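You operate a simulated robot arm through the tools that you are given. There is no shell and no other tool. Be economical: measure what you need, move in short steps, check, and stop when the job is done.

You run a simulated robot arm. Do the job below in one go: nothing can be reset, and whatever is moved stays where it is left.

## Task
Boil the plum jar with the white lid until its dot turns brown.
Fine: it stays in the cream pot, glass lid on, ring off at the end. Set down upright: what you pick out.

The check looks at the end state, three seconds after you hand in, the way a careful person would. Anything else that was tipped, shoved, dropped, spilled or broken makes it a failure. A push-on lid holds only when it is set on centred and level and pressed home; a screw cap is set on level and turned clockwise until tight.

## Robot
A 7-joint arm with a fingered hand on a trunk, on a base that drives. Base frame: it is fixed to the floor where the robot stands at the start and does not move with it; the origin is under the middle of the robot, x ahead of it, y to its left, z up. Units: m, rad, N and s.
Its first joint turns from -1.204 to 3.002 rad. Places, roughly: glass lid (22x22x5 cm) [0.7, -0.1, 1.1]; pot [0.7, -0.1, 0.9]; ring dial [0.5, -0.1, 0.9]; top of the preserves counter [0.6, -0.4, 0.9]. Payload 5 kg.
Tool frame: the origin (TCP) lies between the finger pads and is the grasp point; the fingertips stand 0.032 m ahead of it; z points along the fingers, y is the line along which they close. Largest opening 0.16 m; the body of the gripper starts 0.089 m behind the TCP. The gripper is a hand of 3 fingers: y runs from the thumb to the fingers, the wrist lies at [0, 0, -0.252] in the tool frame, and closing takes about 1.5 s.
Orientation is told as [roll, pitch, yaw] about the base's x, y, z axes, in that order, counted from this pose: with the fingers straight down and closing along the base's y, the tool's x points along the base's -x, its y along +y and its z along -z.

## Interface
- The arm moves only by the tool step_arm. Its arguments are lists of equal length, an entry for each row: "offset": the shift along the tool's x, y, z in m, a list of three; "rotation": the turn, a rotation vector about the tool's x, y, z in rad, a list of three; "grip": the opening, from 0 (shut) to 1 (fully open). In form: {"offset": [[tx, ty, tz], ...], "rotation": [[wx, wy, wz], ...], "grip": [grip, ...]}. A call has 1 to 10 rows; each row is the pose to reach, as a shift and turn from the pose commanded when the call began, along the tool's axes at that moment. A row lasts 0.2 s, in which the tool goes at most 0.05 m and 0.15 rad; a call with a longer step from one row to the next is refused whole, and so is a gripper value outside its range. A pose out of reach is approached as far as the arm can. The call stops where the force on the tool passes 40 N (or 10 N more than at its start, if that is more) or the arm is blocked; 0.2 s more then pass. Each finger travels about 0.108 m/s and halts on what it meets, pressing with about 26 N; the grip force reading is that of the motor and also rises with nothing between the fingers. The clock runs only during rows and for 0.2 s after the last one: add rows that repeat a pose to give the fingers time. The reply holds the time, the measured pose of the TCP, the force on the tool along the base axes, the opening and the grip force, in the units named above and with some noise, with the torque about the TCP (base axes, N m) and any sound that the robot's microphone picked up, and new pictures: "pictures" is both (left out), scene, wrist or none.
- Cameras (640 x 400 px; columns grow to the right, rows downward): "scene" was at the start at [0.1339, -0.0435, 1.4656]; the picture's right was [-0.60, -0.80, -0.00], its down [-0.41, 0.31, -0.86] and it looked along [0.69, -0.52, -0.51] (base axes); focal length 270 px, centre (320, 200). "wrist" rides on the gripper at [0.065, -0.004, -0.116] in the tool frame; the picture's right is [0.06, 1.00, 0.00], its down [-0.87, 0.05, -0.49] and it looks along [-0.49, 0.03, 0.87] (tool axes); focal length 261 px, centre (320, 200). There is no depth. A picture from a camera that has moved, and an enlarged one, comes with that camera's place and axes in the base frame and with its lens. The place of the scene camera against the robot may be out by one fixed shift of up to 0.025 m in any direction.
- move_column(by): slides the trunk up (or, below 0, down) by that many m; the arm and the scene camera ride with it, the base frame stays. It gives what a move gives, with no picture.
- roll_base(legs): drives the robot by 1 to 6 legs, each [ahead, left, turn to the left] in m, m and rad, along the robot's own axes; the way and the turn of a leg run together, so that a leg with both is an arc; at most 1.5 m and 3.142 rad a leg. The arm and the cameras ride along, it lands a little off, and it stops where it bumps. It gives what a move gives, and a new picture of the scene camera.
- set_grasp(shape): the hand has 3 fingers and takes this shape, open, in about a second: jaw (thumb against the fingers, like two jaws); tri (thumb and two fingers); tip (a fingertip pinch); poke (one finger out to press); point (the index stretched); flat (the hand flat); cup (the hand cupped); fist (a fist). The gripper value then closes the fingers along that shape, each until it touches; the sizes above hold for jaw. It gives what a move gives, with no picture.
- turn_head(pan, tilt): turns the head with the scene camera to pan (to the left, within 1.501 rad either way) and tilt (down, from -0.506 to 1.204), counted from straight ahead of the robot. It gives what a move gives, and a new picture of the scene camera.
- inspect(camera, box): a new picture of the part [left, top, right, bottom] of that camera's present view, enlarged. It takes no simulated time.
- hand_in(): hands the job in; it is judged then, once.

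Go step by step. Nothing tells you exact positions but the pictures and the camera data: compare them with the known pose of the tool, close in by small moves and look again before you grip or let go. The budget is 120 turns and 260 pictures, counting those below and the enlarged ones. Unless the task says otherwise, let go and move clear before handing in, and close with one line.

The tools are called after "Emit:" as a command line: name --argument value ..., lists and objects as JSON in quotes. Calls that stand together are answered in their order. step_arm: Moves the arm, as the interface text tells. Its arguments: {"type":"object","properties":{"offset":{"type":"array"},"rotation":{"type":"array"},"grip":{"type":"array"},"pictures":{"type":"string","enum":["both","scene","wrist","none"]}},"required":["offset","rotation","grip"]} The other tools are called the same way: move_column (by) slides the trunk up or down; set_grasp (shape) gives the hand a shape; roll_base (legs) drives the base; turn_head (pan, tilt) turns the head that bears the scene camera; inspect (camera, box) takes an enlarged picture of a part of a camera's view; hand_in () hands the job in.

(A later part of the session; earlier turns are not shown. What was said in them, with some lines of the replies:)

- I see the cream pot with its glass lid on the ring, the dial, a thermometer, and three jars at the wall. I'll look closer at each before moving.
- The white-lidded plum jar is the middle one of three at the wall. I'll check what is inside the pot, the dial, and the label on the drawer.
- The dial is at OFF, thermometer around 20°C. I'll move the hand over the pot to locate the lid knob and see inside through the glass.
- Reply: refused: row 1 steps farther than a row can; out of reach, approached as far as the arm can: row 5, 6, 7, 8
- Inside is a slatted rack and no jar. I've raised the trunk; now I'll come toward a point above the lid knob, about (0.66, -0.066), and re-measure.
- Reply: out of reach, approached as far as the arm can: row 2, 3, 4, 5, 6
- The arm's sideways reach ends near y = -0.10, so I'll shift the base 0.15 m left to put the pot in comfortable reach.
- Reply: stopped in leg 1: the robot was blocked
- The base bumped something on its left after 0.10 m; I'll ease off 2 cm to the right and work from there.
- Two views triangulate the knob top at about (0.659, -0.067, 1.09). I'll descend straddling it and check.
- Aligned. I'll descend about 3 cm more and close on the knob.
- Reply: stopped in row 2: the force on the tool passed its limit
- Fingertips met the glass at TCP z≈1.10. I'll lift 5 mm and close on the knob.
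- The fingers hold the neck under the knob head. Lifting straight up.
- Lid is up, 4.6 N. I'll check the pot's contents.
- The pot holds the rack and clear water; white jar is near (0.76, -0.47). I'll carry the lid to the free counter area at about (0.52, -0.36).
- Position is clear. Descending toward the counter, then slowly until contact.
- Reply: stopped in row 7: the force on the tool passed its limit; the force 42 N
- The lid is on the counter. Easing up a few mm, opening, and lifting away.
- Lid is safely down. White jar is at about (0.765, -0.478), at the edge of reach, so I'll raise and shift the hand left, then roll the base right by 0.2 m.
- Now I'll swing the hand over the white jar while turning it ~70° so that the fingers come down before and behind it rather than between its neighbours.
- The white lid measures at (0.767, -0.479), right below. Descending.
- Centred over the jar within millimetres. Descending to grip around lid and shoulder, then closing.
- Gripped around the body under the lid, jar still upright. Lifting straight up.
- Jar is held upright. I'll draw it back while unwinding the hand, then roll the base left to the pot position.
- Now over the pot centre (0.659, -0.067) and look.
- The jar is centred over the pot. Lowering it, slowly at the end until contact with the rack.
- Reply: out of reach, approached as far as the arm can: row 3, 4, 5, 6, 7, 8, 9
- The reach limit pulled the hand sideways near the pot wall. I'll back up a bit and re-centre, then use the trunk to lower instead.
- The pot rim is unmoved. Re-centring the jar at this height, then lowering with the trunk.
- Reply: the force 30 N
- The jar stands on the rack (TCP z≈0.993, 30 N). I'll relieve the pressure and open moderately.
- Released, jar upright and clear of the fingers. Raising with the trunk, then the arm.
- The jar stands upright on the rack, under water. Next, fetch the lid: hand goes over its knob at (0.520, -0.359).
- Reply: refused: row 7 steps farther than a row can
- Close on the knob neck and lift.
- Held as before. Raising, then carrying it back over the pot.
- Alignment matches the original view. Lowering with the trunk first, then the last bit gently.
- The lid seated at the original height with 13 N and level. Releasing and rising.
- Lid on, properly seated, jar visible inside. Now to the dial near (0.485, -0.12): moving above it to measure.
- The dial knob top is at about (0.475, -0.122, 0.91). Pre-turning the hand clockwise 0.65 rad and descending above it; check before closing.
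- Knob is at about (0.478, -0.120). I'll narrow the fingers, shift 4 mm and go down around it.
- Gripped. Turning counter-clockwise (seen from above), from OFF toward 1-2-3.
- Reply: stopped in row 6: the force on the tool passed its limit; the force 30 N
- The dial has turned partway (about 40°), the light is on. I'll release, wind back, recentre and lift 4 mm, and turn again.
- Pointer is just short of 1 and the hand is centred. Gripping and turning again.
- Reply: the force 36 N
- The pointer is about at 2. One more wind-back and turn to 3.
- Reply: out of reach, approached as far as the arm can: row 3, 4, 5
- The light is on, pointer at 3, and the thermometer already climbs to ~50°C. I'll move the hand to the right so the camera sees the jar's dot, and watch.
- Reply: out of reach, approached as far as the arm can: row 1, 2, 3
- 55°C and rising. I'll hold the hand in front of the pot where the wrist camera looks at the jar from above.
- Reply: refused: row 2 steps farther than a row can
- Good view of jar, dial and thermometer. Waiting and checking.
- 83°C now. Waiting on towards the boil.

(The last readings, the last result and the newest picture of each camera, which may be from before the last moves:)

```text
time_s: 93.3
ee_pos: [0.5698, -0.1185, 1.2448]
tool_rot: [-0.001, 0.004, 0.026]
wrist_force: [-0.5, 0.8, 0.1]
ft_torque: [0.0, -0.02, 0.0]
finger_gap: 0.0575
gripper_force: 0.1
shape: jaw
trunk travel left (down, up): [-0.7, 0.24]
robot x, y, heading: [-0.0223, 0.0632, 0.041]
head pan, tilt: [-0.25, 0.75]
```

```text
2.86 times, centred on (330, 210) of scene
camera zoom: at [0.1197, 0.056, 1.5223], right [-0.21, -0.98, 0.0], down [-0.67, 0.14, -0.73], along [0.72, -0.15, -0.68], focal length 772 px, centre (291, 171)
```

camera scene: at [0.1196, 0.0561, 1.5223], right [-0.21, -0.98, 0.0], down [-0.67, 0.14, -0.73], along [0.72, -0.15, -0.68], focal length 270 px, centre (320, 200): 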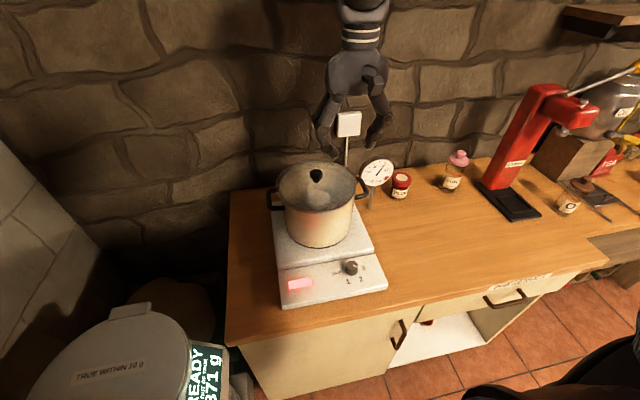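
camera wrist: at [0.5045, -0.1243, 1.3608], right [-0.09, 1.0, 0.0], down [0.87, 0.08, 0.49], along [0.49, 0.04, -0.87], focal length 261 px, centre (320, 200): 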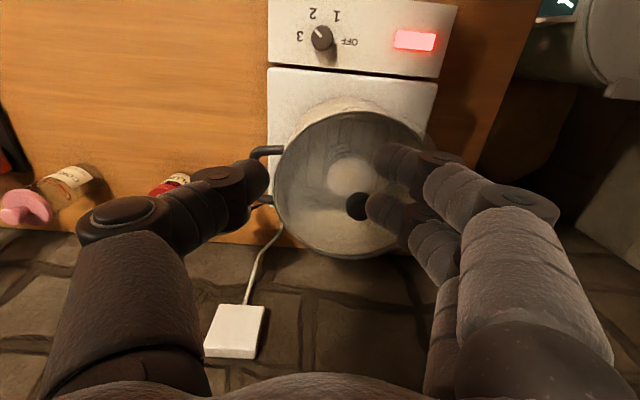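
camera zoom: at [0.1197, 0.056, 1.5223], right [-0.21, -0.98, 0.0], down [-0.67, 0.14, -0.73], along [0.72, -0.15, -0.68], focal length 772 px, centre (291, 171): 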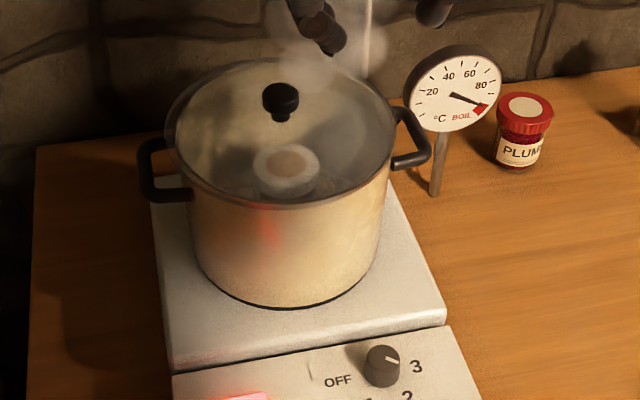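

The dot is browning and the thermometer shows BOIL. Going to the dial now to switch off.

Emit:
step_arm --offset '[[0.03, 0, 0.035], [0.06, 0.001, 0.07], [0.0895, 0.001, 0.105], [0.0895, 0.001, 0.15], [0.0895, 0.001, 0.195], [0.0895, 0.001, 0.24], [0.0895, 0.001, 0.28], [0.0895, 0.001, 0.305], [0.0895, 0.001, 0.317]]' --rotation '[[0, 0, -0.12], [0, 0, -0.24], [0, 0, -0.36], [0, 0, -0.48], [0, 0, -0.6], [0, 0, -0.6], [0, 0, -0.6], [0, 0, -0.6], [0, 0, -0.6]]' --grip '[0.36, 0.36, 0.36, 0.36, 0.36, 0.36, 0.36, 0.36, 0.36]' --pictures "wrist"

Emit:
inspect --camera "scene" --box '[260, 140, 400, 280]'

```text
time_s: 95.3
ee_pos: [0.4802, -0.1197, 0.9271]
tool_rot: [0.002, 0.003, 0.627]
wrist_force: [0.1, -1.1, 0.0]
ft_torque: [-0.01, -0.01, 0.01]
finger_gap: 0.0575
gripper_force: 0.1
shape: jaw
trunk travel left (down, up): [-0.7, 0.24]
robot x, y, heading: [-0.023, 0.0617, 0.043]
head pan, tilt: [-0.25, 0.75]
camera wrist: at [0.4298, -0.1623, 1.0433], right [-0.64, 0.77, 0.0], down [0.67, 0.55, 0.49], along [0.38, 0.31, -0.87], focal length 261 px, centre (320, 200)
```

wrist: 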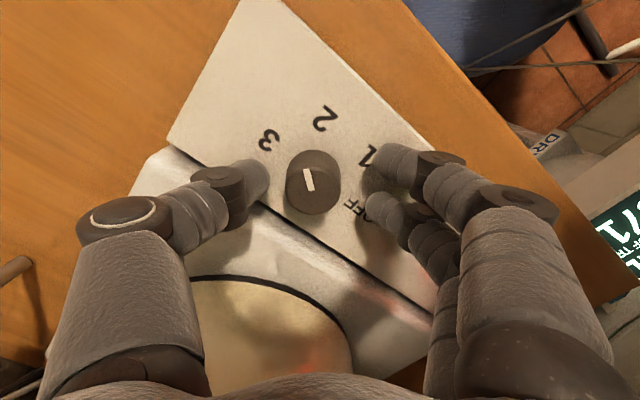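

```text
2.86 times, centred on (330, 210) of scene
camera zoom: at [0.1202, 0.0559, 1.5223], right [-0.21, -0.98, 0.0], down [-0.67, 0.14, -0.73], along [0.71, -0.15, -0.68], focal length 772 px, centre (291, 171)
```

zoom: 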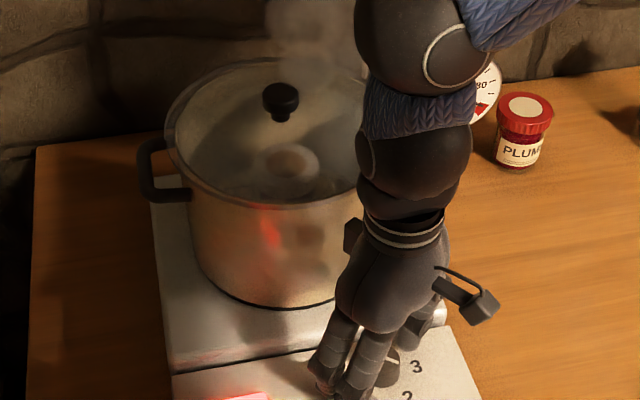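

Knob centred; gripping and turning clockwise.

Emit:
step_arm --offset '[[0, 0, 0], [0, 0, 0], [0, 0, 0], [0, 0, 0]]' --rotation '[[0, 0, 0], [0, 0, 0], [0, 0, 0], [0, 0, 0]]' --grip '[0.2, 0.05, 0, 0]' --pictures "none"

Emit:
step_arm --offset '[[0, 0, 0], [0, 0, 0], [0, 0, 0], [0, 0, 0], [0, 0, 0], [0, 0, 0], [0, 0, 0], [0, 0, 0], [0, 0, 0], [0, 0, 0]]' --rotation '[[0, 0, 0.14], [0, 0, 0.28], [0, 0, 0.42], [0, 0, 0.56], [0, 0, 0.7], [0, 0, 0.84], [0, 0, 0.98], [0, 0, 1.12], [0, 0, 1.26], [0, 0, 1.36]]' --grip '[0, 0, 0, 0, 0, 0, 0, 0, 0, 0]' --pictures "wrist"

```text
time_s: 96.3
ee_pos: [0.4807, -0.1207, 0.9278]
tool_rot: [0.001, 0.002, 0.627]
wrist_force: [3.2, -5.5, -3.8]
ft_torque: [-0.08, -0.12, -0.01]
finger_gap: 0.0192
gripper_force: 26.1
shape: jaw
trunk travel left (down, up): [-0.7, 0.24]
robot x, y, heading: [-0.0252, 0.0591, 0.033]
head pan, tilt: [-0.25, 0.75]
```

```text
time_s: 98.5
ee_pos: [0.4808, -0.1196, 0.9284]
tool_rot: [-0.004, 0.002, -0.737]
wrist_force: [19.4, 1.1, 3.5]
ft_torque: [0.18, -0.58, 0.04]
finger_gap: 0.0182
gripper_force: 26.0
shape: jaw
trunk travel left (down, up): [-0.7, 0.24]
robot x, y, heading: [-0.0249, 0.0631, 0.042]
head pan, tilt: [-0.25, 0.75]
camera wrist: at [0.4298, -0.0799, 1.0435], right [0.62, 0.78, 0.0], down [0.68, -0.54, 0.49], along [0.38, -0.31, -0.87], focal length 261 px, centre (320, 200)
```

wrist: 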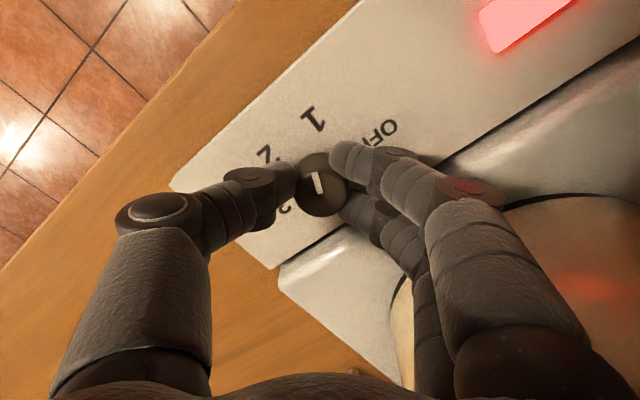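

Now at about 1. Winding back and turning the remaining bit to OFF.

Emit:
step_arm --offset '[[0, 0, 0], [0, 0, 0], [0, 0, 0], [0, 0, 0], [0, 0, 0], [0, 0, 0], [0, 0, 0], [0, 0, 0], [0, 0, 0], [0, 0, 0]]' --rotation '[[0, 0, 0], [0, 0, -0.1], [0, 0, -0.25], [0, 0, -0.4], [0, 0, -0.55], [0, 0, -0.7], [0, 0, -0.85], [0, 0, -1.0], [0, 0, -1.1], [0, 0, -1.1]]' --grip '[0.25, 0.36, 0.36, 0.36, 0.36, 0.36, 0.36, 0.36, 0.3, 0.15]' --pictures "none"

Emit:
step_arm --offset '[[0, 0, 0], [0, 0, 0], [0, 0, 0], [0, 0, 0], [0, 0, 0], [0, 0, 0], [0, 0, 0], [0, 0, 0], [0, 0, 0], [0, 0, 0]]' --rotation '[[0, 0, 0], [0, 0, 0], [0, 0, 0.0], [0, 0, 0.14], [0, 0, 0.28], [0, 0, 0.42], [0, 0, 0.56], [0, 0, 0.7], [0, 0, 0.84], [0, 0, 0.95]]' --grip '[0.05, 0, 0, 0, 0, 0, 0, 0, 0, 0]' --pictures "wrist"

```text
time_s: 100.7
ee_pos: [0.4805, -0.1207, 0.9278]
tool_rot: [-0.001, 0.004, 0.364]
wrist_force: [0.8, -3.9, 1.7]
ft_torque: [-0.13, -0.05, 0.01]
finger_gap: 0.0264
gripper_force: 0.2
shape: jaw
trunk travel left (down, up): [-0.7, 0.24]
robot x, y, heading: [-0.022, 0.0588, 0.032]
head pan, tilt: [-0.25, 0.75]
```

```text
time_s: 102.9
ee_pos: [0.4817, -0.119, 0.9278]
tool_rot: [-0.001, 0.003, -0.586]
wrist_force: [10.6, 7.0, -5.0]
ft_torque: [0.3, -0.38, 0.06]
finger_gap: 0.0177
gripper_force: 25.3
shape: jaw
trunk travel left (down, up): [-0.7, 0.24]
robot x, y, heading: [-0.0231, 0.0663, 0.043]
head pan, tilt: [-0.25, 0.75]
camera wrist: at [0.4242, -0.0873, 1.0439], right [0.5, 0.87, 0.0], down [0.76, -0.44, 0.49], along [0.42, -0.25, -0.87], focal length 261 px, centre (320, 200)
```

wrist: 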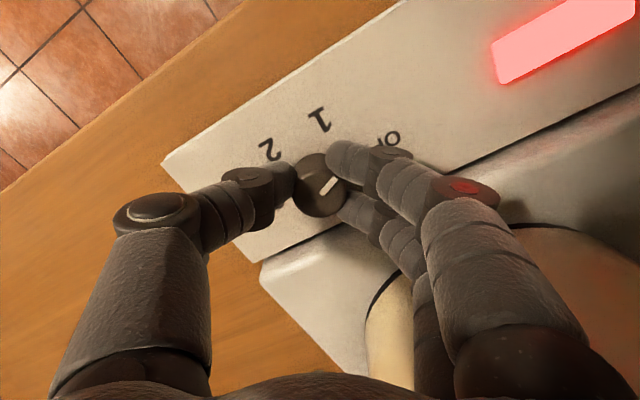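

Still about 35° short of OFF. Turning a bit further, then one more short regrip.

Emit:
step_arm --offset '[[0, 0, 0], [0, 0, 0], [0, 0, 0], [0, 0, 0], [0, 0, 0], [0, 0, 0], [0, 0, 0], [0, 0, 0], [0, 0, 0], [0, 0, 0]]' --rotation '[[0, 0, 0.1], [0, 0, 0.2], [0, 0, 0.2], [0, 0, 0.15], [0, 0, 0.0], [0, 0, -0.15], [0, 0, -0.3], [0, 0, -0.45], [0, 0, -0.5], [0, 0, -0.5]]' --grip '[0, 0, 0.25, 0.36, 0.36, 0.36, 0.36, 0.36, 0.3, 0.1]' --pictures "none"

Emit:
step_arm --offset '[[0, 0, 0], [0, 0, 0], [0, 0, 0], [0, 0, 0], [0, 0, 0], [0, 0, 0], [0, 0, 0], [0, 0, 0], [0, 0, 0], [0, 0, 0]]' --rotation '[[0, 0, 0], [0, 0, 0], [0, 0, 0.0], [0, 0, 0.12], [0, 0, 0.24], [0, 0, 0.36], [0, 0, 0.48], [0, 0, 0.56], [0, 0, 0.64], [0, 0, 0.64]]' --grip '[0.05, 0, 0, 0, 0, 0, 0, 0, 0, 0]' --pictures "wrist"

Emit:
inspect --camera "scene" --box '[260, 140, 400, 310]'

```text
time_s: 105.1
ee_pos: [0.4791, -0.121, 0.9277]
tool_rot: [-0.001, 0.004, -0.084]
wrist_force: [-1.9, -2.3, -0.2]
ft_torque: [-0.04, 0.01, -0.02]
finger_gap: 0.0189
gripper_force: 14.4
shape: jaw
trunk travel left (down, up): [-0.7, 0.24]
robot x, y, heading: [-0.0203, 0.0569, 0.038]
head pan, tilt: [-0.25, 0.75]
```

```text
time_s: 107.3
ee_pos: [0.4774, -0.1196, 0.9285]
tool_rot: [-0.004, 0.004, -0.722]
wrist_force: [-20.2, 19.6, -8.9]
ft_torque: [0.42, 0.45, 0.37]
finger_gap: 0.017
gripper_force: 26.1
shape: jaw
trunk travel left (down, up): [-0.7, 0.24]
robot x, y, heading: [-0.0259, 0.059, 0.039]
head pan, tilt: [-0.25, 0.75]
camera wrist: at [0.4266, -0.079, 1.0443], right [0.61, 0.79, 0.0], down [0.69, -0.53, 0.49], along [0.38, -0.3, -0.87], focal length 261 px, centre (320, 200)
```

wrist: 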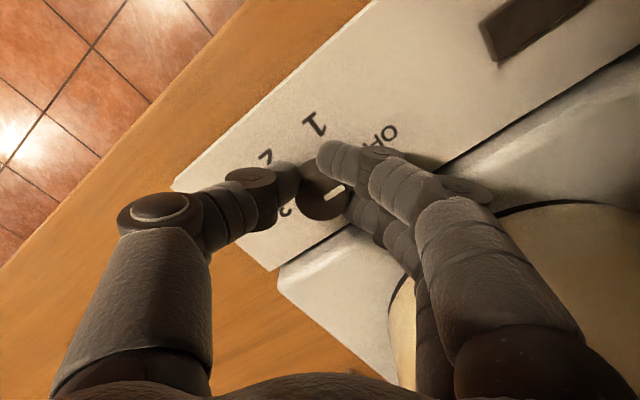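

```text
2.35 times, centred on (330, 225) of scene
camera zoom: at [0.1183, 0.0576, 1.5224], right [-0.21, -0.98, 0.0], down [-0.67, 0.14, -0.73], along [0.72, -0.15, -0.68], focal length 636 px, centre (296, 141)
```

zoom: 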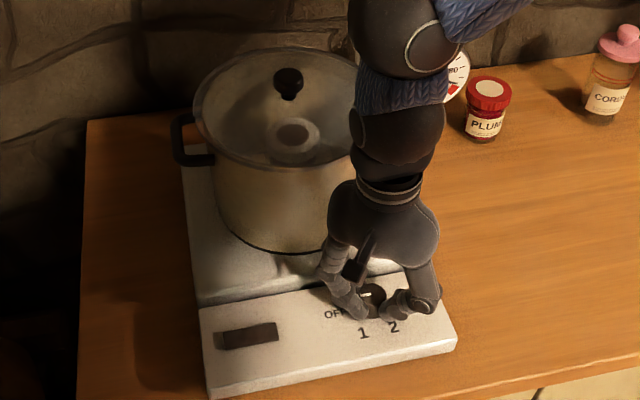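

The light is out, the dial rests at OFF, and the dot is brown. Releasing and moving clear.

Emit:
step_arm --offset '[[0, 0, 0], [0, 0, 0], [0, 0, 0], [0, 0, -0.03], [0, 0, -0.07], [0, 0, -0.11], [0, 0, -0.15], [0, 0, -0.19], [-0.01, -0.03, -0.2], [-0.02, -0.06, -0.2]]' --rotation '[[0, 0, 0], [0, 0, 0], [0, 0, 0], [0, 0, 0], [0, 0, 0], [0, 0, 0], [0, 0, 0], [0, 0, 0], [0, 0, 0], [0, 0, 0]]' --grip '[0.2, 0.36, 0.4, 0.4, 0.4, 0.4, 0.4, 0.4, 0.4, 0.4]' --pictures "none"

Emit:
step_arm --offset '[[-0.03, -0.03, 0], [-0.06, -0.06, 0], [-0.09, -0.08, 0], [-0.12, -0.1, 0], [-0.12, -0.1, 0]]' --rotation '[[0, 0, -0.14], [0, 0, -0.28], [0, 0, -0.42], [0, 0, -0.56], [0, 0, -0.7]]' --grip '[0.4, 0.4, 0.4, 0.4, 0.4]'

Emit:
inspect --camera "scene" --box '[250, 140, 410, 310]'

```text
time_s: 109.5
ee_pos: [0.4562, -0.1746, 1.1277]
tool_rot: [-0.005, 0.003, -0.722]
wrist_force: [0.5, -0.4, 0.1]
ft_torque: [-0.08, -0.03, 0.0]
finger_gap: 0.0638
gripper_force: 0.0
shape: jaw
trunk travel left (down, up): [-0.7, 0.24]
robot x, y, heading: [-0.0263, 0.0612, 0.039]
head pan, tilt: [-0.25, 0.75]
```

```text
time_s: 110.7
ee_pos: [0.4798, -0.3328, 1.1287]
tool_rot: [-0.002, 0.003, -0.023]
wrist_force: [0.3, 0.2, 0.5]
ft_torque: [-0.04, 0.05, 0.02]
finger_gap: 0.0639
gripper_force: 0.1
shape: jaw
trunk travel left (down, up): [-0.7, 0.24]
robot x, y, heading: [-0.02, 0.0578, 0.04]
head pan, tilt: [-0.25, 0.75]
camera scene: at [0.1199, 0.0571, 1.5223], right [-0.21, -0.98, 0.0], down [-0.67, 0.14, -0.73], along [0.71, -0.15, -0.68], focal length 270 px, centre (320, 200)
camera wrist: at [0.414, -0.3358, 1.244], right [-0.04, 1.0, 0.0], down [0.87, 0.04, 0.49], along [0.49, 0.02, -0.87], focal length 261 px, centre (320, 200)
```

scene: 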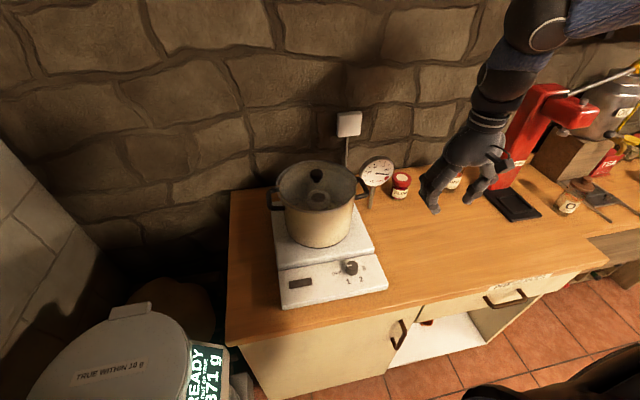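
wrist: 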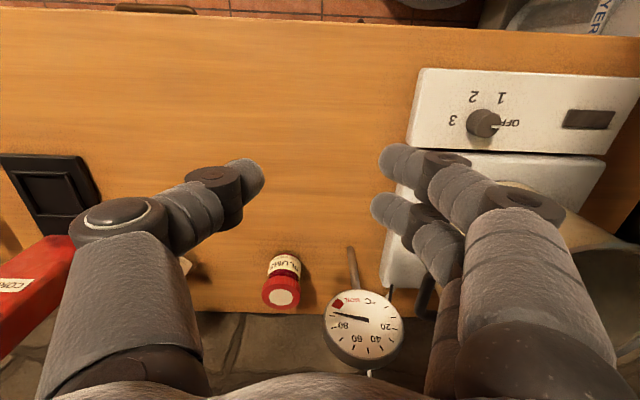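

```text
2.35 times, centred on (330, 225) of scene
camera zoom: at [0.1199, 0.0571, 1.5223], right [-0.21, -0.98, 0.0], down [-0.67, 0.14, -0.73], along [0.71, -0.15, -0.68], focal length 636 px, centre (296, 141)
```

zoom: 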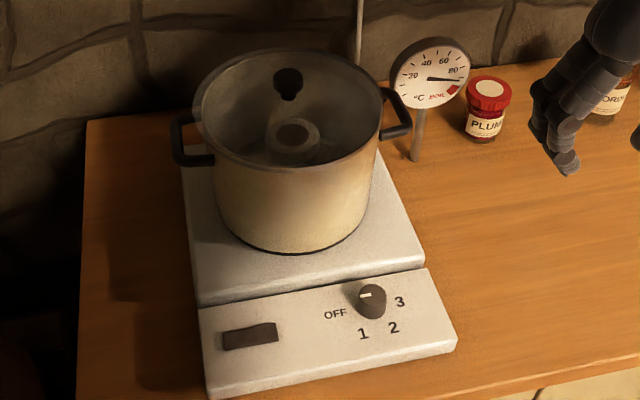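

The dial reads OFF with the light out, the jar stands upright under the seated lid with its dot brown, and the thermometer is falling. Everything else is in place, so I'm handing in.

Emit:
hand_in

```text
The job is handed in.
```

The white-lidded plum jar is boiled and its dot is brown. It stands upright in the cream pot with the glass lid on, and the ring is off.
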